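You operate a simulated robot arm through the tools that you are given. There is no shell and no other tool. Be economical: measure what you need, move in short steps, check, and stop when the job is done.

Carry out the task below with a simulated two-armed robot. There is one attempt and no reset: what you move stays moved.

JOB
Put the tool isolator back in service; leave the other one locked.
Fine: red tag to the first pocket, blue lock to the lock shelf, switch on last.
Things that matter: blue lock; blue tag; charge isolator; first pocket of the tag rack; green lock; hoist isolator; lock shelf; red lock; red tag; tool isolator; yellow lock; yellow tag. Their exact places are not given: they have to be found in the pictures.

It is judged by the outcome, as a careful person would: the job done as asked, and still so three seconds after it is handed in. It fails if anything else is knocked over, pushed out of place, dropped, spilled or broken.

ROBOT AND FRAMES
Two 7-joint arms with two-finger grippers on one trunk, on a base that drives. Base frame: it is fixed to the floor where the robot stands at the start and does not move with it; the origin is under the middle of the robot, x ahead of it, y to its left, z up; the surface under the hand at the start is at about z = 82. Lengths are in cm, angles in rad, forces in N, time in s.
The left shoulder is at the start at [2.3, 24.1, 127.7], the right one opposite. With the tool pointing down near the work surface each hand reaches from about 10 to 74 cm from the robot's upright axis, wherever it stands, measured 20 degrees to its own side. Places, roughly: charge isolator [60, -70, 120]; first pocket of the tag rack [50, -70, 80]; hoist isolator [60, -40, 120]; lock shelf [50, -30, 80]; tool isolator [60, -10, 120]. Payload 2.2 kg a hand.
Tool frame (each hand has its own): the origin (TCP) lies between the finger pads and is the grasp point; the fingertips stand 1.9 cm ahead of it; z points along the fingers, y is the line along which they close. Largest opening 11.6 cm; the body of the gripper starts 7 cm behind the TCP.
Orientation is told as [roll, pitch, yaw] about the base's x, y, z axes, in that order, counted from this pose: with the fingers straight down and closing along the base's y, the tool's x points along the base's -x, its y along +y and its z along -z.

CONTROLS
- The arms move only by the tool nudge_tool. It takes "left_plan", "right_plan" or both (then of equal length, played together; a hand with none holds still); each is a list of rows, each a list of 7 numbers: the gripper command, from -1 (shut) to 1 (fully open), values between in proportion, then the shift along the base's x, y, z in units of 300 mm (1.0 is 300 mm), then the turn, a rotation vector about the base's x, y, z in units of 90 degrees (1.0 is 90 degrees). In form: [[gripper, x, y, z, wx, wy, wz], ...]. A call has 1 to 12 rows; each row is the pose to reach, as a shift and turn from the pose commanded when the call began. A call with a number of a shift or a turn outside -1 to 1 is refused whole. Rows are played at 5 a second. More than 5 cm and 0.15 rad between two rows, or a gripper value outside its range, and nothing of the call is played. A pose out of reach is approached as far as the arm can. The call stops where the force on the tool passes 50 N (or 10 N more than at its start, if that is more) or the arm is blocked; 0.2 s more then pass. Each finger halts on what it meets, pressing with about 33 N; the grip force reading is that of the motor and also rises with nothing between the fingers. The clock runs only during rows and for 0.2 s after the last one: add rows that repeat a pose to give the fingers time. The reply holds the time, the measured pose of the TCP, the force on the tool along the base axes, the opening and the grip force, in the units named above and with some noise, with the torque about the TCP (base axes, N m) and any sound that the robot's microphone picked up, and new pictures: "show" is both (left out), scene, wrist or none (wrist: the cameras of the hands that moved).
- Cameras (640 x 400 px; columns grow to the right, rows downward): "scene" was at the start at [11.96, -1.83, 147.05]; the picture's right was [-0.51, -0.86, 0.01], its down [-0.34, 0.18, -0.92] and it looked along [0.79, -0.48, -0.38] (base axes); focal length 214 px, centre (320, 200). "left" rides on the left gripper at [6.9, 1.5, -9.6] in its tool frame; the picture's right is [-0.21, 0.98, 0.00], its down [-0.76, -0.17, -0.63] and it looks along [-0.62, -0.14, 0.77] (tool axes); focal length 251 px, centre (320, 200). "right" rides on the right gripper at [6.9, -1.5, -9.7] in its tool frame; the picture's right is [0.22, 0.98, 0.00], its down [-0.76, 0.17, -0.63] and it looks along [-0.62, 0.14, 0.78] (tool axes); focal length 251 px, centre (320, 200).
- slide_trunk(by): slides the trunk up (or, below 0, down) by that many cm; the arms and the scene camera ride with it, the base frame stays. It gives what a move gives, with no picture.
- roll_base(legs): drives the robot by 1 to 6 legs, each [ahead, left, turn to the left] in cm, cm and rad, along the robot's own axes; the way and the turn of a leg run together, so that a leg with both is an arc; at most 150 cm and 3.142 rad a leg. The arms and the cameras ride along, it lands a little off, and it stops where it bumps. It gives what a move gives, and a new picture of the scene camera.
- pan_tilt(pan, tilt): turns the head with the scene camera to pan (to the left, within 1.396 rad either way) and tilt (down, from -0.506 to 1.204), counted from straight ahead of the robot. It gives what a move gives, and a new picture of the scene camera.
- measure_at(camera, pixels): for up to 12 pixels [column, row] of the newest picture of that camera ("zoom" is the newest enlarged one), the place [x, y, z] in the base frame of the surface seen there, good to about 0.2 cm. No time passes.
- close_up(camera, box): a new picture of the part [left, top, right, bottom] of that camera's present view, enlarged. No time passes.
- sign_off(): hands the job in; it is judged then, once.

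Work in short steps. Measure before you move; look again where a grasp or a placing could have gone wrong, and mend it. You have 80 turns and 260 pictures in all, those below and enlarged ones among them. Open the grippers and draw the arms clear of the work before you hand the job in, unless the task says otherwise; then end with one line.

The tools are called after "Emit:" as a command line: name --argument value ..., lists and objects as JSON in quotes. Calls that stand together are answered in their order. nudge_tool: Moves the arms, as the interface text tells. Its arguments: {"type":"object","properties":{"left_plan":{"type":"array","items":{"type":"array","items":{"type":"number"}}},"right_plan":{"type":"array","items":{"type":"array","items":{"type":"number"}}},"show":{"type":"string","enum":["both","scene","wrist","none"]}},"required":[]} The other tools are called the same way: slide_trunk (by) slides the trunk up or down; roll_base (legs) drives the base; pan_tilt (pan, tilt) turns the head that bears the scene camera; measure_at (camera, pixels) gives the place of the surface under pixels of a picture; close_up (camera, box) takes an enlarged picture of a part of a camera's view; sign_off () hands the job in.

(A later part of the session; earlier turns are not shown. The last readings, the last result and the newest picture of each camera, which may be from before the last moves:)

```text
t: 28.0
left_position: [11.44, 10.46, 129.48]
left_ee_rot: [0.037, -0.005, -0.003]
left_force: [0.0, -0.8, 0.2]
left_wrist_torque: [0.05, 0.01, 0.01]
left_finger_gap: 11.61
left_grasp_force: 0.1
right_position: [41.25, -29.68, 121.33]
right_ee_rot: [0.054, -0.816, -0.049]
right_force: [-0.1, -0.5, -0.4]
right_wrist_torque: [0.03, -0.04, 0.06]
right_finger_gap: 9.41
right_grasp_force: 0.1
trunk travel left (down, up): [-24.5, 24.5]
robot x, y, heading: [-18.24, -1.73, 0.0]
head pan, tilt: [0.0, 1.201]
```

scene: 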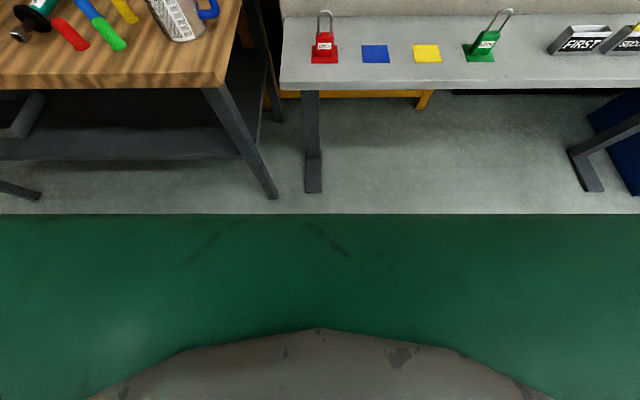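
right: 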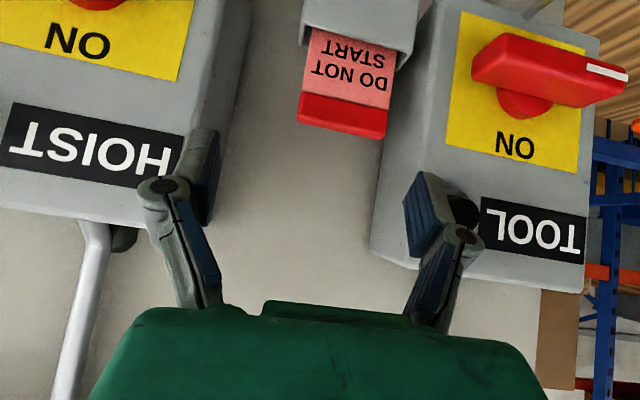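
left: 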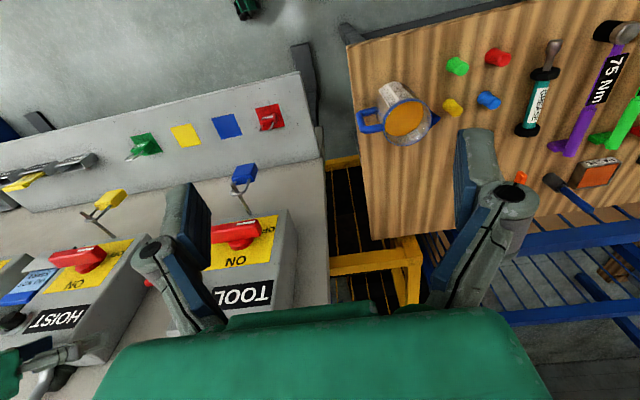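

The fit gives ω≈8.5 rad/s (period ≈0.74 s), amplitude ≈2 cm, at t=28.0 moving toward -y. I swing both hands in counter-phase to draw energy out, then sample.

Emit:
nudge_tool --right_plan '[[0.62, 0, -0.083, 0, 0, 0, 0], [0.62, 0, 0.012, 0, 0, 0, 0], [0.62, 0, 0.08, 0, 0, 0, 0], [0.62, 0, -0.034, 0, 0, 0, 0], [0.62, 0, -0.071, 0, 0, 0, 0], [0.62, 0, 0.053, 0, 0, 0, 0], [0.62, 0, 0.057, 0, 0, 0, 0], [0.62, 0, -0.068, 0, 0, 0, 0], [0.62, 0, 0, 0, 0, 0, 0]]' --left_plan '[[1, 0, -0.083, 0, 0, 0, 0], [1, 0, 0.012, 0, 0, 0, 0], [1, 0, 0.08, 0, 0, 0, 0], [1, 0, -0.034, 0, 0, 0, 0], [1, 0, -0.071, 0, 0, 0, 0], [1, 0, 0.053, 0, 0, 0, 0], [1, 0, 0.057, 0, 0, 0, 0], [1, 0, -0.068, 0, 0, 0, 0], [1, 0, 0, 0, 0, 0, 0]]' --show "none"

Emit:
nudge_tool --right_plan '[[0.62, 0, 0, 0, 0, 0, 0]]' --show "none"

Emit:
nudge_tool --right_plan '[[0.62, 0, 0, 0, 0, 0, 0]]' --show "none"

Emit:
nudge_tool --right_plan '[[0.62, 0, 0, 0, 0, 0, 0], [0.62, 0, 0, 0, 0, 0, 0]]' --show "none"

Emit:
nudge_tool --right_plan '[[0.62, 0, 0, 0, 0, 0, 0]]' --show "none"

Emit:
nudge_tool --right_plan '[[0.62, 0, 0, 0, 0, 0, 0]]' --show "none"

```text
t: 30.0
left_position: [11.47, 11.45, 129.71]
left_ee_rot: [0.034, -0.012, -0.005]
left_force: [0.5, 0.2, 0.5]
left_wrist_torque: [0.02, 0.0, 0.01]
left_finger_gap: 11.59
left_grasp_force: 0.1
right_position: [41.16, -28.94, 121.43]
right_ee_rot: [0.047, -0.816, -0.042]
right_force: [-0.8, 0.3, 0.8]
right_wrist_torque: [0.0, 0.01, 0.01]
right_finger_gap: 9.41
right_grasp_force: 0.1
trunk travel left (down, up): [-24.5, 24.5]
robot x, y, heading: [-18.12, -1.34, 0.002]
head pan, tilt: [0.0, 1.201]
```

```text
t: 30.4
left_position: [11.35, 12.53, 129.68]
left_ee_rot: [0.024, -0.013, -0.002]
left_force: [1.3, -0.5, -0.6]
left_wrist_torque: [-0.02, 0.03, -0.01]
left_finger_gap: 11.6
left_grasp_force: 0.1
right_position: [41.27, -27.77, 121.66]
right_ee_rot: [0.035, -0.817, -0.031]
right_force: [0.7, 0.6, -0.2]
right_wrist_torque: [-0.02, 0.0, -0.03]
right_finger_gap: 9.41
right_grasp_force: 0.0
trunk travel left (down, up): [-24.5, 24.5]
robot x, y, heading: [-18.12, -0.94, 0.0]
head pan, tilt: [0.0, 1.201]
```

```text
t: 30.8
left_position: [11.41, 11.33, 129.65]
left_ee_rot: [0.032, -0.013, -0.005]
left_force: [0.2, 0.1, 1.0]
left_wrist_torque: [0.03, -0.03, 0.01]
left_finger_gap: 11.59
left_grasp_force: 0.1
right_position: [41.2, -29.0, 121.51]
right_ee_rot: [0.05, -0.815, -0.044]
right_force: [-0.1, -1.1, -0.7]
right_wrist_torque: [0.05, -0.04, 0.04]
right_finger_gap: 9.43
right_grasp_force: 0.1
trunk travel left (down, up): [-24.5, 24.5]
robot x, y, heading: [-18.13, -1.19, 0.001]
head pan, tilt: [0.0, 1.201]
```

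```text
t: 31.4
left_position: [11.27, 11.98, 129.63]
left_ee_rot: [0.028, -0.011, -0.002]
left_force: [-0.8, 0.6, 0.5]
left_wrist_torque: [0.0, 0.04, 0.01]
left_finger_gap: 11.56
left_grasp_force: 0.0
right_position: [41.24, -28.24, 121.68]
right_ee_rot: [0.044, -0.816, -0.036]
right_force: [-0.1, 0.0, 0.5]
right_wrist_torque: [0.01, 0.02, 0.01]
right_finger_gap: 9.4
right_grasp_force: 0.0
trunk travel left (down, up): [-24.5, 24.5]
robot x, y, heading: [-18.23, -1.34, 0.0]
head pan, tilt: [0.0, 1.201]
```

```text
t: 31.8
left_position: [11.34, 11.64, 129.72]
left_ee_rot: [0.029, -0.012, -0.001]
left_force: [-0.2, 0.0, 0.2]
left_wrist_torque: [0.01, 0.0, -0.02]
left_finger_gap: 11.62
left_grasp_force: 0.1
right_position: [41.21, -28.7, 121.46]
right_ee_rot: [0.045, -0.814, -0.041]
right_force: [-0.1, 1.1, 0.7]
right_wrist_torque: [0.06, -0.01, -0.01]
right_finger_gap: 9.39
right_grasp_force: 0.0
trunk travel left (down, up): [-24.5, 24.5]
robot x, y, heading: [-18.31, -1.41, 0.001]
head pan, tilt: [0.0, 1.201]
```

```text
t: 32.2
left_position: [11.42, 12.11, 129.77]
left_ee_rot: [0.026, -0.012, -0.002]
left_force: [-0.6, 0.0, 0.5]
left_wrist_torque: [-0.03, -0.01, 0.03]
left_finger_gap: 11.57
left_grasp_force: 0.2
right_position: [41.22, -28.1, 121.68]
right_ee_rot: [0.041, -0.814, -0.036]
right_force: [-0.1, 0.7, -0.6]
right_wrist_torque: [0.0, 0.02, -0.01]
right_finger_gap: 9.4
right_grasp_force: 0.0
trunk travel left (down, up): [-24.5, 24.5]
robot x, y, heading: [-18.06, -1.32, 0.0]
head pan, tilt: [0.0, 1.201]
```

The sway is down to about ±0.3 cm. From here I use smooth, slow moves: up to z≈136 and across to y≈-19.9, correcting the small roll and yaw error.

Emit:
nudge_tool --right_plan '[[0.62, 0, 0.006, 0.01, -0.002, 0, 0.002], [0.62, 0, 0.023, 0.04, -0.004, 0, 0.004], [0.62, 0, 0.05, 0.089, -0.006, 0, 0.006], [0.62, 0, 0.085, 0.148, -0.009, 0, 0.008], [0.62, 0, 0.12, 0.207, -0.012, 0, 0.011], [0.62, 0, 0.157, 0.271, -0.015, 0, 0.014], [0.62, 0, 0.193, 0.335, -0.018, 0, 0.017], [0.62, 0, 0.227, 0.394, -0.021, 0, 0.02], [0.62, 0, 0.252, 0.439, -0.024, 0, 0.022], [0.62, 0, 0.27, 0.468, -0.026, 0, 0.024], [0.62, 0, 0.28, 0.488, -0.027, 0, 0.025], [0.62, 0, 0.283, 0.493, -0.027, 0, 0.025]]' --show "none"

Emit:
nudge_tool --right_plan '[[0.62, 0, 0, 0, 0, 0, 0], [0.62, 0, 0, 0, 0, 0, 0]]' --show "none"

Emit:
nudge_tool --right_plan '[[0.62, 0, 0, 0, 0, 0, 0]]' --show "none"

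Emit:
pan_tilt --pan -0.35 --tilt 0.3

```text
t: 34.8
left_position: [11.29, 12.03, 129.63]
left_ee_rot: [0.028, -0.012, -0.002]
left_force: [0.4, 0.4, -0.3]
left_wrist_torque: [0.03, 0.0, 0.01]
left_finger_gap: 11.62
left_grasp_force: 0.1
right_position: [41.25, -19.53, 136.46]
right_ee_rot: [-0.019, -0.816, 0.048]
right_force: [0.4, 0.1, 0.3]
right_wrist_torque: [0.01, -0.03, -0.03]
right_finger_gap: 9.41
right_grasp_force: 0.0
trunk travel left (down, up): [-24.5, 24.5]
robot x, y, heading: [-18.14, -1.28, 0.002]
head pan, tilt: [0.0, 1.201]
```

```text
t: 35.4
left_position: [11.4, 12.02, 129.58]
left_ee_rot: [0.028, -0.013, -0.002]
left_force: [-0.3, 0.4, 0.2]
left_wrist_torque: [-0.01, 0.02, 0.02]
left_finger_gap: 11.59
left_grasp_force: 0.1
right_position: [41.13, -19.75, 136.45]
right_ee_rot: [-0.022, -0.815, 0.047]
right_force: [-0.5, 0.2, 0.4]
right_wrist_torque: [0.01, -0.01, 0.01]
right_finger_gap: 9.38
right_grasp_force: 0.1
trunk travel left (down, up): [-24.5, 24.5]
robot x, y, heading: [-17.99, -1.48, -0.005]
head pan, tilt: [0.0, 1.201]
```

```text
t: 35.8
left_position: [11.4, 11.99, 129.62]
left_ee_rot: [0.028, -0.012, -0.002]
left_force: [-0.4, 0.5, -0.1]
left_wrist_torque: [0.01, 0.01, -0.01]
left_finger_gap: 11.58
left_grasp_force: 0.0
right_position: [41.19, -19.75, 136.43]
right_ee_rot: [-0.022, -0.816, 0.047]
right_force: [0.2, -0.3, -0.3]
right_wrist_torque: [-0.01, 0.01, -0.01]
right_finger_gap: 9.4
right_grasp_force: 0.1
trunk travel left (down, up): [-24.5, 24.5]
robot x, y, heading: [-18.01, -0.97, -0.003]
head pan, tilt: [0.0, 1.201]
```

```text
t: 37.0
left_position: [11.49, 11.94, 129.69]
left_ee_rot: [0.028, -0.011, -0.001]
left_force: [-0.1, -0.2, 0.7]
left_wrist_torque: [-0.01, 0.01, -0.03]
left_finger_gap: 11.58
left_grasp_force: 0.1
right_position: [41.24, -19.76, 136.36]
right_ee_rot: [-0.02, -0.816, 0.046]
right_force: [0.1, -0.1, -0.2]
right_wrist_torque: [-0.02, 0.02, 0.03]
right_finger_gap: 9.39
right_grasp_force: 0.3
trunk travel left (down, up): [-24.5, 24.5]
robot x, y, heading: [-18.1, -1.33, -0.004]
head pan, tilt: [-0.351, 0.3]
```

scene: 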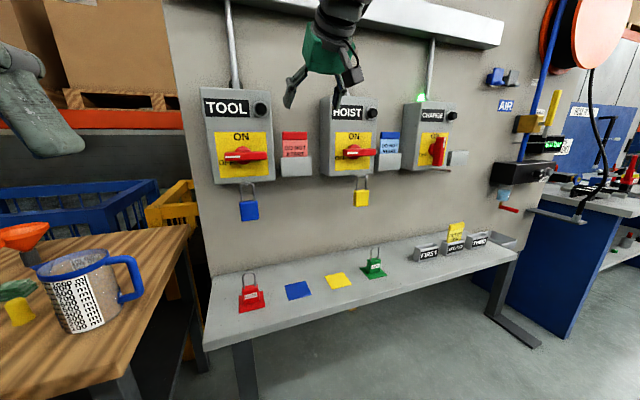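

Steady now. I move forward to the pre-grasp pose with a small turn correction and check from the wrist.

Emit:
nudge_tool --right_plan '[[0.62, 0.012, 0, 0, 0.001, 0, -0.002], [0.62, 0.045, 0, 0, 0.002, 0, -0.004], [0.62, 0.1, 0, 0, 0.003, 0, -0.007], [0.62, 0.16, 0, 0, 0.004, 0, -0.01], [0.62, 0.22, 0, 0, 0.006, 0, -0.013], [0.62, 0.28, 0, 0, 0.007, 0, -0.016], [0.62, 0.335, 0, 0, 0.008, 0, -0.018], [0.62, 0.37, 0, 0, 0.009, 0, -0.02], [0.62, 0.388, 0, 0, 0.009, 0, -0.02], [0.62, 0.393, 0, 0, 0.009, 0, -0.02], [0.62, 0.393, 0, 0, 0.009, 0, -0.02]]'

Emit:
close_up --camera "right" --box '[240, 0, 480, 200]'

Emit:
close_up --camera "scene" --box '[230, 60, 390, 200]'

```text
t: 39.4
left_position: [11.4, 11.97, 129.74]
left_ee_rot: [0.027, -0.012, -0.001]
left_force: [1.2, -1.3, 0.0]
left_wrist_torque: [-0.01, -0.03, 0.04]
left_finger_gap: 11.58
left_grasp_force: 0.1
right_position: [53.0, -19.82, 136.42]
right_ee_rot: [-0.001, -0.816, -0.001]
right_force: [-0.4, 0.7, 0.2]
right_wrist_torque: [0.03, 0.0, 0.05]
right_finger_gap: 9.41
right_grasp_force: 0.1
trunk travel left (down, up): [-24.5, 24.5]
robot x, y, heading: [-18.18, -1.1, 0.002]
head pan, tilt: [-0.351, 0.3]
```

scene: 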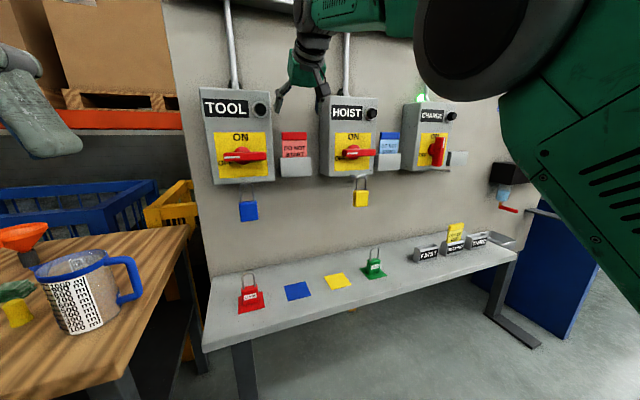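
right: 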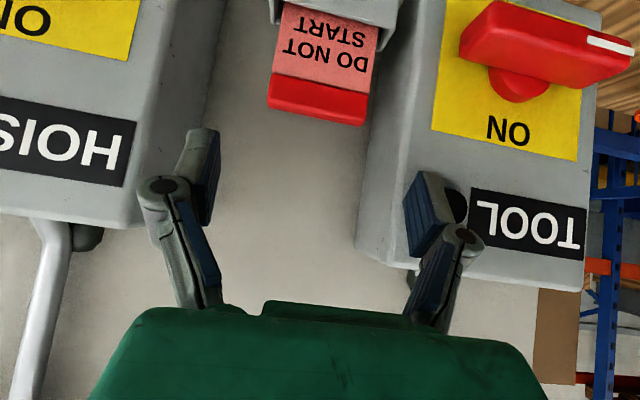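

```text
2.00 times, centred on (360, 100) of right
```

zoom: 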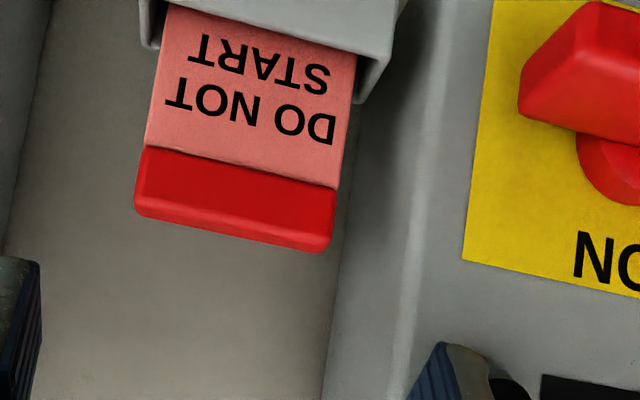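

```text
2.86 times, centred on (310, 130) of scene
```

zoom: 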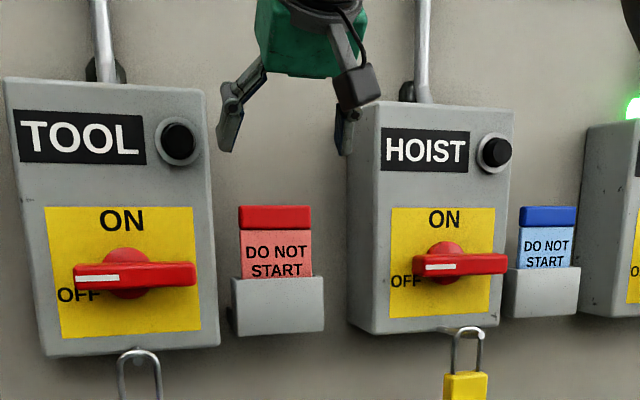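

Now I measure the header and box edge from the wrist view before the final approach.

Emit:
measure_at --camera "right" --pixels '[[274, 102], [360, 120], [278, 80], [364, 96], [318, 100], [318, 115], [365, 190], [376, 130], [412, 185], [215, 160]]'

Emit:
measure_at --camera "zoom" --pixels '[[243, 218], [307, 216], [275, 209], [275, 222], [190, 220]]'

```text
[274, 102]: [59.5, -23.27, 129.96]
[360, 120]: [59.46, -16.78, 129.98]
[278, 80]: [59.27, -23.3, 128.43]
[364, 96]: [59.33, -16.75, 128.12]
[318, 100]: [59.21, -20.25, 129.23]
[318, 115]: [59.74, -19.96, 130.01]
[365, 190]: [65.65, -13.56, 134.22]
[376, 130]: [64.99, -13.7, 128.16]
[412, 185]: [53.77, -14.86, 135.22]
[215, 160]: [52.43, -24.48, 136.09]
```

```text
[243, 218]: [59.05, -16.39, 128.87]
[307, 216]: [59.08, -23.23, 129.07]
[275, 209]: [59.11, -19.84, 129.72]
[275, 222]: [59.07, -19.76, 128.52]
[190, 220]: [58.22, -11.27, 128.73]
```

The header's centre is at (59.6,-19.9,129.2) and it is about 7 cm wide. I approach along the tool axis with a slightly narrower opening.

Emit:
nudge_tool --right_plan '[[0.52, 0.007, 0, -0.007, 0, 0, 0], [0.52, 0.026, 0, -0.028, 0, 0, 0], [0.52, 0.055, -0.001, -0.06, 0, 0, 0], [0.52, 0.09, -0.002, -0.097, 0, 0, 0], [0.52, 0.125, -0.002, -0.135, 0, 0, 0], [0.52, 0.16, -0.003, -0.175, 0, 0, 0], [0.52, 0.19, -0.003, -0.207, 0, 0, 0], [0.52, 0.21, -0.003, -0.23, 0, 0, 0], [0.52, 0.22, -0.003, -0.24, 0, 0, 0], [0.52, 0.22, -0.003, -0.24, 0, 0, 0]]'

```text
t: 41.6
left_position: [11.36, 11.98, 129.7]
left_ee_rot: [0.029, -0.011, -0.001]
left_force: [0.3, -0.3, 0.4]
left_wrist_torque: [0.01, -0.02, -0.02]
left_finger_gap: 11.6
left_grasp_force: 0.1
right_position: [59.79, -19.86, 129.23]
right_ee_rot: [0.003, -0.816, 0.0]
right_force: [0.3, 0.0, -0.4]
right_wrist_torque: [0.02, -0.02, 0.0]
right_finger_gap: 8.8
right_grasp_force: 0.0
trunk travel left (down, up): [-24.5, 24.5]
robot x, y, heading: [-18.57, -0.99, 0.0]
head pan, tilt: [-0.351, 0.3]
```

scene: 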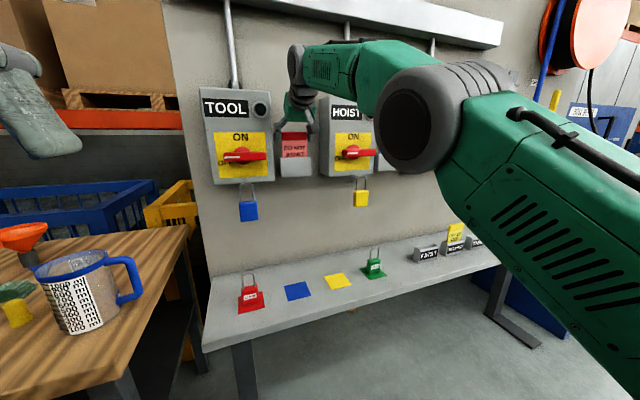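
right: 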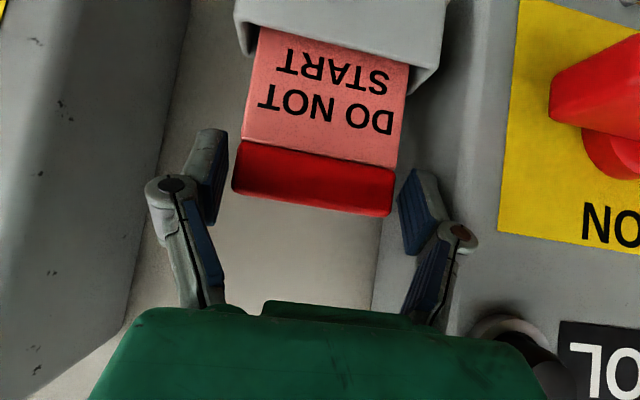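

The header lies between the pads, at about (315,180). I close the fingers gradually.

Emit:
nudge_tool --right_plan '[[0.4, 0, 0, 0, 0, 0, 0], [0.3, 0, 0, 0, 0, 0, 0], [0.2, 0, 0, 0, 0, 0, 0], [0.1, 0, 0, 0, 0, 0, 0], [-0.1, 0, 0, 0, 0, 0, 0], [-0.3, 0, 0, 0, 0, 0, 0], [-0.3, 0, 0, 0, 0, 0, 0]]' --show "wrist"

```text
t: 43.2
left_position: [11.33, 11.95, 129.66]
left_ee_rot: [0.027, -0.013, -0.002]
left_force: [0.5, 0.7, 0.3]
left_wrist_torque: [0.01, 0.03, 0.0]
left_finger_gap: 11.61
left_grasp_force: 0.0
right_position: [59.67, -19.86, 129.28]
right_ee_rot: [-0.001, -0.815, 0.001]
right_force: [-1.0, -0.1, 0.8]
right_wrist_torque: [0.05, -0.06, -0.01]
right_finger_gap: 7.54
right_grasp_force: 33.6
trunk travel left (down, up): [-24.5, 24.5]
robot x, y, heading: [-17.88, -1.14, -0.003]
head pan, tilt: [-0.351, 0.3]
```

right: 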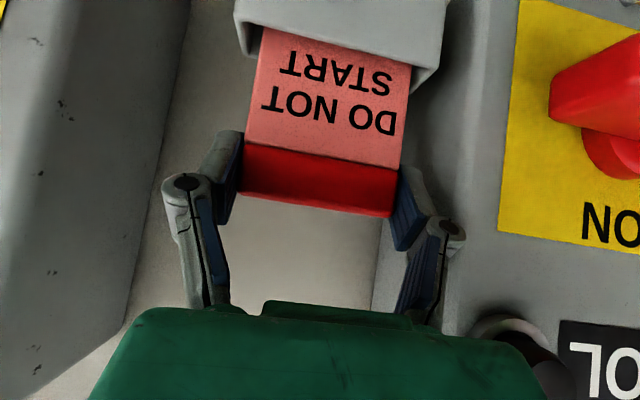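

Gripped with a 7.5 cm gap at 33 N. I lift straight up about 8 cm.

Emit:
nudge_tool --right_plan '[[-0.3, 0, 0, 0.01, 0, 0, 0], [-0.3, 0, 0, 0.03, 0, 0, 0], [-0.3, 0, 0, 0.06, 0, 0, 0], [-0.3, 0, 0, 0.1, 0, 0, 0], [-0.3, 0, 0, 0.145, 0, 0, 0], [-0.3, 0, 0, 0.19, 0, 0, 0], [-0.3, 0, 0, 0.23, 0, 0, 0], [-0.3, 0, 0, 0.255, 0, 0, 0], [-0.3, 0, 0, 0.267, 0, 0, 0], [-0.3, 0, 0, 0.267, 0, 0, 0]]'

```text
t: 45.4
left_position: [11.27, 11.93, 129.7]
left_ee_rot: [0.027, -0.011, -0.003]
left_force: [-0.1, -0.3, 0.1]
left_wrist_torque: [0.0, 0.01, 0.03]
left_finger_gap: 11.59
left_grasp_force: 0.0
right_position: [56.73, -20.4, 135.33]
right_ee_rot: [0.0, -0.816, -0.001]
right_force: [-0.3, 0.9, -1.2]
right_wrist_torque: [-0.01, 0.04, 0.0]
right_finger_gap: 7.49
right_grasp_force: 33.4
right hand out of reach, approached as far as the arm can: row 3, 4, 5, 6, 7, 8, 9, 10
trunk travel left (down, up): [-24.5, 24.5]
robot x, y, heading: [-17.9, -1.44, -0.003]
head pan, tilt: [-0.351, 0.3]
```

scene: 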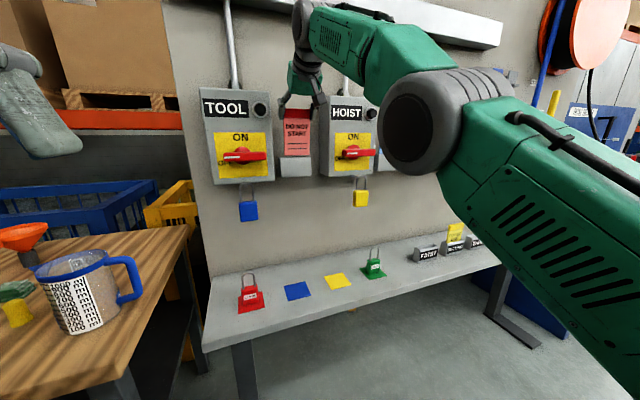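
right: 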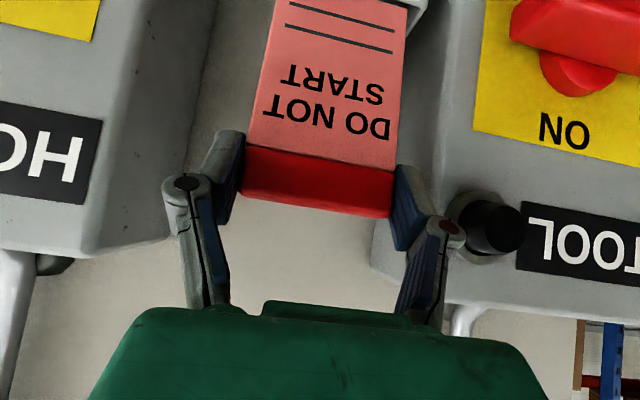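

The reach limit drew the hand back to x=56.7, so the tag may have tilted. I check where its bottom is.

Emit:
close_up --camera "scene" --box '[265, 70, 345, 190]'

Emit:
measure_at --camera "right" --pixels '[[260, 60], [390, 80], [330, 15], [270, 8], [400, 12], [320, 180], [320, 130], [416, 20]]'

Emit:
close_up --camera "right" --box '[220, 0, 460, 150]'

```text
3.33 times, centred on (305, 130) of scene
```

zoom: 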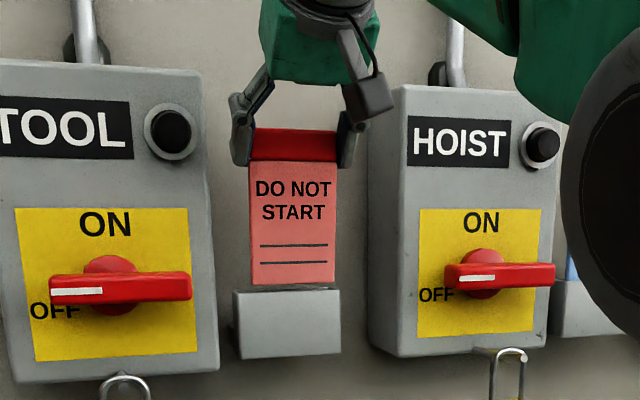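

```text
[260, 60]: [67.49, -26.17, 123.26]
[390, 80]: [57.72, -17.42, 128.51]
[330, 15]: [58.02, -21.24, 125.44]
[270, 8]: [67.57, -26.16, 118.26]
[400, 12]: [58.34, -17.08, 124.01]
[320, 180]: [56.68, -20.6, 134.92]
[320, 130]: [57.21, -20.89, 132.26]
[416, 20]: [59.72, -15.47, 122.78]
```

```text
2.67 times, centred on (340, 75) of right
```

zoom: 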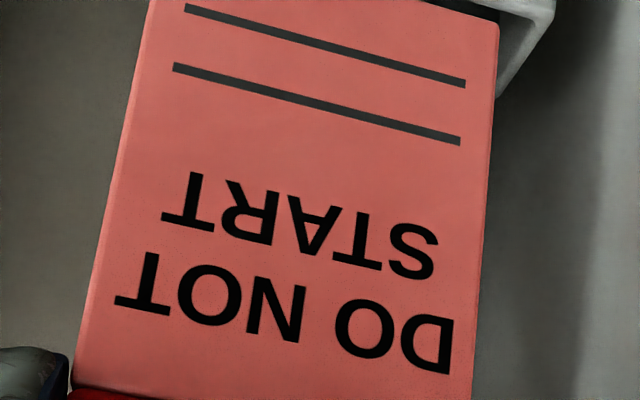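

The tag's lower corner is at z≈123.8, above the holder rim at 122.8, so it is free and tilted only about 0.15 rad in the grip. I draw back toward the robot.

Emit:
nudge_tool --right_plan '[[-0.3, -0.03, -0.003, 0, 0, 0, 0], [-0.3, -0.06, -0.006, 0, 0, 0, 0], [-0.3, -0.1, -0.01, 0, 0, 0, 0], [-0.3, -0.15, -0.015, 0, 0, 0, 0], [-0.3, -0.2, -0.018, 0, 0, 0, 0], [-0.3, -0.26, -0.018, 0, 0, 0, 0], [-0.3, -0.32, -0.018, 0, 0, 0, 0], [-0.3, -0.38, -0.018, 0, 0, 0, 0], [-0.3, -0.43, -0.018, 0, 0, 0, 0], [-0.3, -0.46, -0.018, 0, 0, 0, 0], [-0.3, -0.47, -0.018, 0, 0, 0, 0], [-0.3, -0.47, -0.018, 0, 0, 0, 0]]'

```text
t: 48.0
left_position: [11.44, 11.98, 129.71]
left_ee_rot: [0.027, -0.012, -0.001]
left_force: [0.7, -0.1, -0.2]
left_wrist_torque: [0.02, -0.03, 0.02]
left_finger_gap: 11.62
left_grasp_force: 0.1
right_position: [42.47, -21.07, 135.11]
right_ee_rot: [0.0, -0.817, 0.0]
right_force: [-0.1, -0.5, -0.7]
right_wrist_torque: [-0.02, 0.01, 0.01]
right_finger_gap: 7.47
right_grasp_force: 32.8
trunk travel left (down, up): [-24.5, 24.5]
robot x, y, heading: [-18.16, -1.31, -0.003]
head pan, tilt: [-0.351, 0.3]
```

scene: 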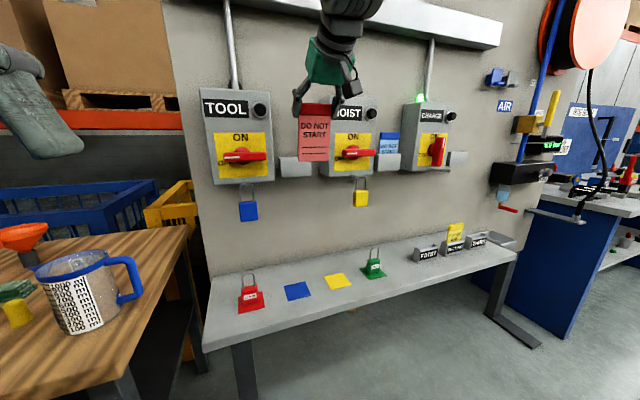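
right: 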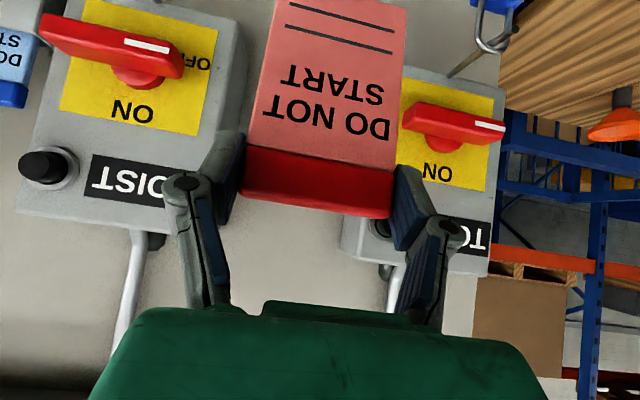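

The tag is held securely. I drive sideways toward the rack (36 cm right) to bring the first pocket into reach, then check for sway.

Emit:
roll_base --legs '[[0, -36, 0]]'

Emit:
nudge_tool --left_plan '[[1, 0, 0, 0, 0, 0, 0]]' --show "none"

Emit:
nudge_tool --left_plan '[[1, 0, 0, 0, 0, 0, 0]]' --show "none"

Emit:
nudge_tool --left_plan '[[1, 0, 0, 0, 0, 0, 0], [1, 0, 0, 0, 0, 0, 0]]' --show "none"

Emit:
nudge_tool --left_plan '[[1, 0, 0, 0, 0, 0, 0]]' --show "none"

```text
t: 50.3
left_position: [11.37, -22.31, 129.54]
left_ee_rot: [0.02, -0.012, -0.002]
left_force: [0.3, -0.2, 0.0]
left_wrist_torque: [-0.02, 0.0, 0.0]
left_finger_gap: 11.62
left_grasp_force: 0.1
right_position: [42.62, -55.12, 135.35]
right_ee_rot: [-0.015, -0.817, 0.009]
right_force: [0.1, 0.7, -0.9]
right_wrist_torque: [-0.08, 0.0, -0.09]
right_finger_gap: 7.5
right_grasp_force: 33.1
trunk travel left (down, up): [-24.5, 24.5]
robot x, y, heading: [-18.14, -37.02, -0.0]
head pan, tilt: [-0.351, 0.3]
```

scene: 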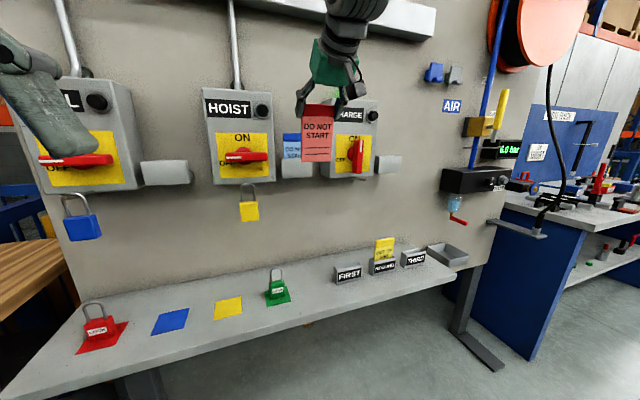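

```text
t: 50.7
left_position: [11.09, -25.64, 129.95]
left_ee_rot: [0.045, -0.014, -0.003]
left_force: [-0.7, -0.2, -1.1]
left_wrist_torque: [0.08, 0.02, 0.01]
left_finger_gap: 11.61
left_grasp_force: 0.1
right_position: [42.23, -58.81, 134.76]
right_ee_rot: [0.024, -0.817, -0.016]
right_force: [-0.3, -1.4, 0.2]
right_wrist_torque: [0.07, 0.03, 0.07]
right_finger_gap: 7.48
right_grasp_force: 32.8
trunk travel left (down, up): [-24.5, 24.5]
robot x, y, heading: [-17.96, -36.71, -0.001]
head pan, tilt: [-0.351, 0.3]
```

```text
t: 51.1
left_position: [11.08, -22.15, 129.68]
left_ee_rot: [0.018, -0.014, -0.002]
left_force: [0.2, 1.2, 0.5]
left_wrist_torque: [-0.12, 0.04, 0.0]
left_finger_gap: 11.6
left_grasp_force: 0.2
right_position: [42.29, -54.76, 135.32]
right_ee_rot: [-0.014, -0.817, 0.015]
right_force: [0.1, 1.3, -0.3]
right_wrist_torque: [-0.1, 0.01, -0.11]
right_finger_gap: 7.51
right_grasp_force: 33.2
trunk travel left (down, up): [-24.5, 24.5]
robot x, y, heading: [-18.3, -36.1, -0.002]
head pan, tilt: [-0.351, 0.3]
```

```text
t: 51.7
left_position: [11.07, -23.52, 129.78]
left_ee_rot: [0.03, -0.013, -0.001]
left_force: [-0.3, 0.5, 0.5]
left_wrist_torque: [-0.04, -0.01, -0.01]
left_finger_gap: 11.58
left_grasp_force: 0.1
right_position: [42.25, -56.35, 135.23]
right_ee_rot: [0.002, -0.819, 0.002]
right_force: [0.2, 1.2, 0.0]
right_wrist_torque: [0.01, -0.02, -0.04]
right_finger_gap: 7.49
right_grasp_force: 33.7
trunk travel left (down, up): [-24.5, 24.5]
robot x, y, heading: [-18.29, -36.43, -0.001]
head pan, tilt: [-0.351, 0.3]
```

```text
t: 52.1
left_position: [11.18, -24.29, 129.69]
left_ee_rot: [0.033, -0.014, -0.002]
left_force: [-0.1, 0.1, 0.5]
left_wrist_torque: [0.02, 0.02, 0.02]
left_finger_gap: 11.6
left_grasp_force: 0.0
right_position: [42.37, -57.12, 135.06]
right_ee_rot: [0.008, -0.816, -0.006]
right_force: [0.5, -0.1, -0.9]
right_wrist_torque: [0.03, 0.03, -0.02]
right_finger_gap: 7.48
right_grasp_force: 33.2
trunk travel left (down, up): [-24.5, 24.5]
robot x, y, heading: [-18.51, -36.57, 0.004]
head pan, tilt: [-0.351, 0.3]
```

The sway dies out by itself when I don't disturb it. I now move across to the pocket's y, lower to z≈106, and level the tag by turning the hand 0.15 rad.

Emit:
nudge_tool --right_plan '[[-0.3, 0, -0.008, -0.02, 0, 0.002, 0], [-0.3, 0, -0.03, -0.08, 0, 0.008, 0], [-0.3, 0, -0.07, -0.175, 0, 0.017, 0], [-0.3, 0, -0.12, -0.29, 0, 0.028, 0], [-0.3, 0, -0.17, -0.41, 0, 0.04, 0], [-0.3, 0, -0.22, -0.535, 0, 0.052, 0], [-0.3, 0, -0.27, -0.66, 0, 0.064, 0], [-0.3, 0, -0.32, -0.78, 0, 0.076, 0], [-0.3, 0, -0.36, -0.88, 0, 0.085, 0], [-0.3, 0, -0.385, -0.945, 0, 0.092, 0], [-0.3, 0, -0.4, -0.975, 0, 0.0955, 0], [-0.3, 0, -0.403, -0.98, 0, 0.0955, 0]]' --show "none"

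Emit:
nudge_tool --right_plan '[[-0.3, 0, 0, 0, 0, 0, 0], [-0.3, 0, 0, 0, 0, 0, 0], [-0.3, 0, 0, 0, 0, 0, 0], [-0.3, 0, 0, 0, 0, 0, 0], [-0.3, 0, 0, 0, 0, 0, 0]]'

```text
t: 54.7
left_position: [11.01, -24.58, 129.68]
left_ee_rot: [0.035, -0.015, -0.005]
left_force: [0.2, -0.6, -0.1]
left_wrist_torque: [0.03, -0.02, 0.0]
left_finger_gap: 11.61
left_grasp_force: 0.0
right_position: [42.33, -69.45, 105.66]
right_ee_rot: [0.011, -0.666, -0.008]
right_force: [0.1, -0.1, 0.0]
right_wrist_torque: [0.04, -0.01, 0.03]
right_finger_gap: 7.48
right_grasp_force: 32.9
trunk travel left (down, up): [-24.5, 24.5]
robot x, y, heading: [-17.97, -36.78, 0.002]
head pan, tilt: [-0.351, 0.3]
```

```text
t: 55.9
left_position: [11.21, -26.05, 129.92]
left_ee_rot: [0.047, -0.013, -0.004]
left_force: [0.8, -0.7, 0.2]
left_wrist_torque: [0.06, 0.02, 0.04]
left_finger_gap: 11.61
left_grasp_force: 0.1
right_position: [42.27, -70.89, 105.22]
right_ee_rot: [0.023, -0.666, -0.018]
right_force: [-0.1, -1.1, -0.1]
right_wrist_torque: [0.07, -0.02, 0.03]
right_finger_gap: 7.49
right_grasp_force: 33.1
trunk travel left (down, up): [-24.5, 24.5]
robot x, y, heading: [-18.08, -36.87, -0.004]
head pan, tilt: [-0.351, 0.3]
```

scene: 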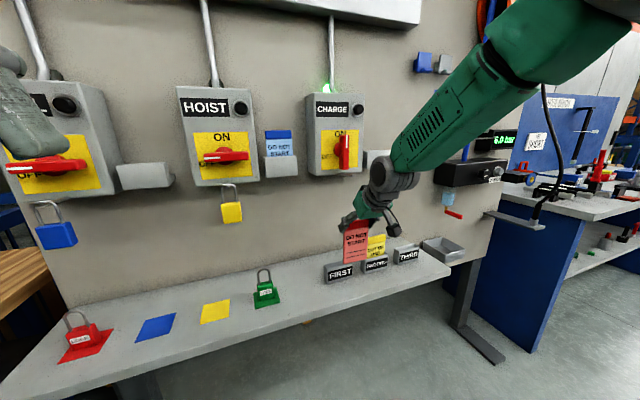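
right: 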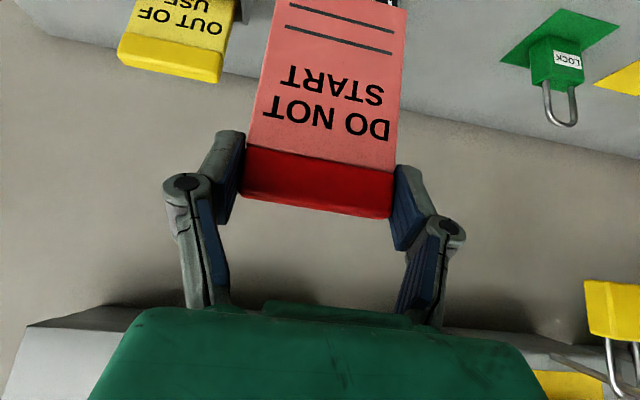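

There is some residual sway, so I wait and sample until it settles.

Emit:
nudge_tool --right_plan '[[-0.3, 0, 0, 0, 0, 0, 0]]' --show "none"

Emit:
nudge_tool --right_plan '[[-0.3, 0, 0, 0, 0, 0, 0]]' --show "none"

Emit:
nudge_tool --right_plan '[[-0.3, 0, 0, 0, 0, 0, 0], [-0.3, 0, 0, 0, 0, 0, 0]]' --show "none"

Emit:
nudge_tool --right_plan '[[-0.3, 0, 0, 0, 0, 0, 0]]' --show "none"

Emit:
nudge_tool --right_plan '[[-0.3, 0, 0, 0, 0, 0, 0]]' --show "wrist"

```text
t: 56.3
left_position: [11.06, -21.6, 129.69]
left_ee_rot: [0.013, -0.016, -0.001]
left_force: [0.5, 0.9, 1.5]
left_wrist_torque: [-0.11, 0.01, 0.02]
left_finger_gap: 11.6
left_grasp_force: 0.0
right_position: [42.28, -66.94, 106.15]
right_ee_rot: [-0.017, -0.668, 0.014]
right_force: [0.9, 1.6, 0.1]
right_wrist_torque: [-0.01, 0.05, -0.03]
right_finger_gap: 7.5
right_grasp_force: 32.9
trunk travel left (down, up): [-24.5, 24.5]
robot x, y, heading: [-17.95, -36.53, -0.002]
head pan, tilt: [-0.351, 0.3]
```

```text
t: 56.9
left_position: [10.74, -21.93, 129.63]
left_ee_rot: [0.013, -0.015, -0.003]
left_force: [0.7, 1.4, 0.1]
left_wrist_torque: [-0.13, 0.0, 0.02]
left_finger_gap: 11.61
left_grasp_force: 0.1
right_position: [41.89, -67.54, 106.46]
right_ee_rot: [-0.017, -0.671, 0.009]
right_force: [0.0, 1.6, -0.2]
right_wrist_torque: [-0.09, 0.04, -0.06]
right_finger_gap: 7.49
right_grasp_force: 33.3
trunk travel left (down, up): [-24.5, 24.5]
robot x, y, heading: [-18.14, -36.89, 0.002]
head pan, tilt: [-0.351, 0.3]
stopped in row 1 (right hand): the arm was blocked; the commanded pose is now the measured one
```

```text
t: 57.7
left_position: [10.52, -23.0, 129.72]
left_ee_rot: [0.018, -0.021, -0.004]
left_force: [0.6, 1.5, 0.3]
left_wrist_torque: [-0.08, 0.0, 0.02]
left_finger_gap: 11.59
left_grasp_force: 0.0
right_position: [41.65, -68.56, 106.38]
right_ee_rot: [-0.014, -0.67, 0.0]
right_force: [-0.7, 1.2, -0.1]
right_wrist_torque: [-0.06, 0.05, -0.03]
right_finger_gap: 7.5
right_grasp_force: 32.8
trunk travel left (down, up): [-24.5, 24.5]
robot x, y, heading: [-18.01, -37.67, -0.001]
head pan, tilt: [-0.351, 0.3]
stopped in row 2 (right hand): the arm was blocked; the commanded pose is now the measured one
```

```text
t: 58.1
left_position: [10.71, -25.46, 129.81]
left_ee_rot: [0.036, -0.021, -0.008]
left_force: [-0.6, -0.3, -0.3]
left_wrist_torque: [0.02, -0.01, 0.02]
left_finger_gap: 11.59
left_grasp_force: 0.0
right_position: [41.81, -70.65, 105.8]
right_ee_rot: [0.01, -0.668, -0.017]
right_force: [-0.4, 0.0, -0.2]
right_wrist_torque: [-0.01, 0.0, 0.03]
right_finger_gap: 7.52
right_grasp_force: 33.4
trunk travel left (down, up): [-24.5, 24.5]
robot x, y, heading: [-17.91, -38.06, -0.003]
head pan, tilt: [-0.351, 0.3]
```

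```text
t: 58.5
left_position: [10.61, -24.25, 129.88]
left_ee_rot: [0.026, -0.02, -0.007]
left_force: [0.0, 0.2, 0.2]
left_wrist_torque: [-0.01, -0.02, -0.02]
left_finger_gap: 11.6
left_grasp_force: 0.0
right_position: [41.74, -69.55, 106.04]
right_ee_rot: [-0.003, -0.669, -0.006]
right_force: [1.3, -0.4, -0.2]
right_wrist_torque: [-0.04, 0.0, 0.0]
right_finger_gap: 7.48
right_grasp_force: 33.2
trunk travel left (down, up): [-24.5, 24.5]
robot x, y, heading: [-17.95, -38.01, -0.002]
head pan, tilt: [-0.351, 0.3]
```

right: 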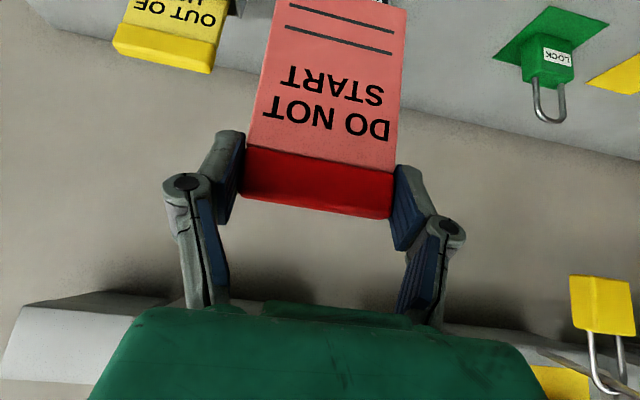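

The sway came up while I was issuing holds. I try waiting passively with tiny trunk slides, which don't command the arms, and watch the amplitude.

Emit:
slide_trunk --by -0.1

Emit:
slide_trunk --by -0.1

Emit:
slide_trunk --by -0.1

Emit:
slide_trunk --by -0.1

Emit:
slide_trunk --by -0.1

```text
t: 59.0
left_position: [10.63, -26.71, 129.77]
left_ee_rot: [0.045, -0.019, -0.008]
left_force: [-0.4, 0.0, 0.4]
left_wrist_torque: [0.07, 0.0, 0.03]
left_finger_gap: 11.6
left_grasp_force: 0.1
right_position: [41.9, -71.93, 105.46]
right_ee_rot: [0.022, -0.667, -0.025]
right_force: [-1.0, -0.5, -1.0]
right_wrist_torque: [0.14, -0.05, 0.07]
right_finger_gap: 7.47
right_grasp_force: 32.6
trunk travel left (down, up): [-24.4, 24.6]
robot x, y, heading: [-17.44, -38.04, 0.002]
head pan, tilt: [-0.351, 0.3]
```

```text
t: 59.6
left_position: [10.51, -20.72, 129.32]
left_ee_rot: [0.003, -0.02, -0.004]
left_force: [0.2, 2.1, 0.8]
left_wrist_torque: [-0.11, 0.01, -0.01]
left_finger_gap: 11.59
left_grasp_force: 0.1
right_position: [41.85, -66.52, 106.62]
right_ee_rot: [-0.03, -0.67, 0.016]
right_force: [0.7, 1.7, -0.4]
right_wrist_torque: [-0.11, 0.02, -0.08]
right_finger_gap: 7.49
right_grasp_force: 32.8
trunk travel left (down, up): [-24.3, 24.7]
robot x, y, heading: [-17.67, -37.35, -0.002]
head pan, tilt: [-0.351, 0.3]
```

```text
t: 60.1
left_position: [10.53, -28.3, 129.67]
left_ee_rot: [0.054, -0.023, -0.01]
left_force: [-0.1, -1.8, 0.2]
left_wrist_torque: [0.17, -0.02, -0.01]
left_finger_gap: 11.58
left_grasp_force: 0.0
right_position: [41.71, -73.19, 104.83]
right_ee_rot: [0.036, -0.668, -0.036]
right_force: [-0.3, -2.5, -1.5]
right_wrist_torque: [0.13, -0.06, 0.12]
right_finger_gap: 7.5
right_grasp_force: 33.6
trunk travel left (down, up): [-24.2, 24.8]
robot x, y, heading: [-18.09, -38.66, -0.003]
head pan, tilt: [-0.351, 0.3]
```

```text
t: 60.6
left_position: [10.69, -21.78, 129.13]
left_ee_rot: [0.01, -0.021, -0.006]
left_force: [0.5, 0.3, 1.1]
left_wrist_torque: [-0.06, 0.03, -0.01]
left_finger_gap: 11.6
left_grasp_force: 0.0
right_position: [41.86, -67.57, 106.18]
right_ee_rot: [-0.021, -0.67, 0.007]
right_force: [0.1, 0.9, 0.1]
right_wrist_torque: [-0.08, 0.03, -0.07]
right_finger_gap: 7.5
right_grasp_force: 33.1
trunk travel left (down, up): [-24.1, 24.9]
robot x, y, heading: [-18.09, -37.29, -0.0]
head pan, tilt: [-0.351, 0.3]
```

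```text
t: 61.1
left_position: [10.51, -24.55, 129.28]
left_ee_rot: [0.031, -0.019, -0.007]
left_force: [0.1, -0.6, -0.1]
left_wrist_torque: [0.0, 0.0, -0.01]
left_finger_gap: 11.6
left_grasp_force: 0.0
right_position: [41.74, -69.99, 105.57]
right_ee_rot: [0.006, -0.669, -0.013]
right_force: [0.0, -0.1, -0.8]
right_wrist_torque: [0.05, -0.02, 0.02]
right_finger_gap: 7.48
right_grasp_force: 32.9
trunk travel left (down, up): [-24.0, 25.0]
robot x, y, heading: [-18.06, -37.95, -0.002]
head pan, tilt: [-0.351, 0.3]
```

The sway is ±4 cm with period ≈0.86 s (fit: d=4cosφ, φ≈266° at t=61.1). I apply counter-phase damping with both hands, then sample using tiny trunk slides.

Emit:
nudge_tool --right_plan '[[-0.3, 0, 0.05, 0, 0, 0, 0], [-0.3, 0, 0.103, 0, 0, 0, 0], [-0.3, 0, -0.026, 0, 0, 0, 0], [-0.3, 0, -0.109, 0, 0, 0, 0], [-0.3, 0, 0.001, 0, 0, 0, 0], [-0.3, 0, 0.109, 0, 0, 0, 0], [-0.3, 0, 0.024, 0, 0, 0, 0], [-0.3, 0, -0.104, 0, 0, 0, 0], [-0.3, 0, -0.048, 0, 0, 0, 0], [-0.3, 0, 0, 0, 0, 0, 0]]' --left_plan '[[1, 0, 0.05, 0, 0, 0, 0], [1, 0, 0.103, 0, 0, 0, 0], [1, 0, -0.026, 0, 0, 0, 0], [1, 0, -0.109, 0, 0, 0, 0], [1, 0, 0.001, 0, 0, 0, 0], [1, 0, 0.109, 0, 0, 0, 0], [1, 0, 0.024, 0, 0, 0, 0], [1, 0, -0.104, 0, 0, 0, 0], [1, 0, -0.048, 0, 0, 0, 0], [1, 0, 0, 0, 0, 0, 0]]' --show "none"

Emit:
slide_trunk --by 0.1

Emit:
slide_trunk --by 0.1

Emit:
slide_trunk --by 0.1

Emit:
slide_trunk --by 0.1

Emit:
slide_trunk --by 0.1

```text
t: 63.3
left_position: [10.51, -22.05, 129.04]
left_ee_rot: [0.012, -0.022, -0.005]
left_force: [-1.1, 1.0, 0.7]
left_wrist_torque: [-0.13, 0.04, -0.01]
left_finger_gap: 11.61
left_grasp_force: 0.0
right_position: [41.83, -67.82, 106.16]
right_ee_rot: [-0.02, -0.669, 0.006]
right_force: [0.4, 1.4, -0.6]
right_wrist_torque: [-0.13, 0.02, -0.09]
right_finger_gap: 7.5
right_grasp_force: 33.1
trunk travel left (down, up): [-24.0, 25.0]
robot x, y, heading: [-18.03, -37.52, -0.0]
head pan, tilt: [-0.351, 0.3]
```

```text
t: 63.8
left_position: [10.64, -24.57, 129.31]
left_ee_rot: [0.031, -0.021, -0.008]
left_force: [-0.9, 0.2, 0.3]
left_wrist_torque: [0.02, 0.03, 0.02]
left_finger_gap: 11.59
left_grasp_force: 0.0
right_position: [41.76, -70.0, 105.64]
right_ee_rot: [0.004, -0.668, -0.009]
right_force: [0.1, 0.8, -0.5]
right_wrist_torque: [0.02, 0.01, -0.03]
right_finger_gap: 7.48
right_grasp_force: 33.2
trunk travel left (down, up): [-24.1, 24.9]
robot x, y, heading: [-17.96, -37.62, -0.004]
head pan, tilt: [-0.351, 0.3]
```

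```text
t: 64.3
left_position: [10.57, -26.78, 129.48]
left_ee_rot: [0.045, -0.019, -0.008]
left_force: [-0.5, -1.4, -0.7]
left_wrist_torque: [0.08, 0.0, -0.01]
left_finger_gap: 11.61
left_grasp_force: 0.0
right_position: [41.88, -71.8, 105.27]
right_ee_rot: [0.023, -0.668, -0.023]
right_force: [0.6, -1.4, -1.9]
right_wrist_torque: [0.09, 0.01, 0.04]
right_finger_gap: 7.5
right_grasp_force: 32.6
trunk travel left (down, up): [-24.2, 24.8]
robot x, y, heading: [-18.19, -38.28, -0.001]
head pan, tilt: [-0.351, 0.3]
```

```text
t: 64.8
left_position: [10.47, -20.21, 129.23]
left_ee_rot: [0.001, -0.018, -0.003]
left_force: [0.9, 1.8, 1.3]
left_wrist_torque: [-0.15, 0.02, 0.03]
left_finger_gap: 11.6
left_grasp_force: 0.1
right_position: [41.79, -66.12, 106.84]
right_ee_rot: [-0.034, -0.671, 0.019]
right_force: [0.0, 2.5, -0.9]
right_wrist_torque: [-0.12, 0.07, -0.09]
right_finger_gap: 7.52
right_grasp_force: 33.1
trunk travel left (down, up): [-24.3, 24.7]
robot x, y, heading: [-18.15, -37.2, -0.006]
head pan, tilt: [-0.351, 0.3]
```

```text
t: 65.3
left_position: [10.65, -29.24, 129.84]
left_ee_rot: [0.06, -0.019, -0.009]
left_force: [-1.1, -2.2, -0.1]
left_wrist_torque: [0.17, -0.03, 0.02]
left_finger_gap: 11.56
left_grasp_force: 0.0
right_position: [41.72, -73.88, 104.99]
right_ee_rot: [0.043, -0.666, -0.04]
right_force: [-0.9, -2.6, -1.5]
right_wrist_torque: [0.15, -0.03, 0.13]
right_finger_gap: 7.48
right_grasp_force: 33.2
trunk travel left (down, up): [-24.4, 24.6]
robot x, y, heading: [-18.4, -38.7, -0.004]
head pan, tilt: [-0.351, 0.3]
```

```text
t: 65.8
left_position: [10.56, -21.0, 129.42]
left_ee_rot: [0.002, -0.021, -0.003]
left_force: [-0.6, 0.9, 1.1]
left_wrist_torque: [-0.1, 0.03, 0.01]
left_finger_gap: 11.59
left_grasp_force: 0.1
right_position: [41.93, -66.64, 106.83]
right_ee_rot: [-0.028, -0.67, 0.013]
right_force: [1.1, 1.2, -0.2]
right_wrist_torque: [-0.17, 0.04, -0.07]
right_finger_gap: 7.49
right_grasp_force: 33.0
trunk travel left (down, up): [-24.5, 24.5]
robot x, y, heading: [-17.94, -37.34, -0.003]
head pan, tilt: [-0.351, 0.3]
```

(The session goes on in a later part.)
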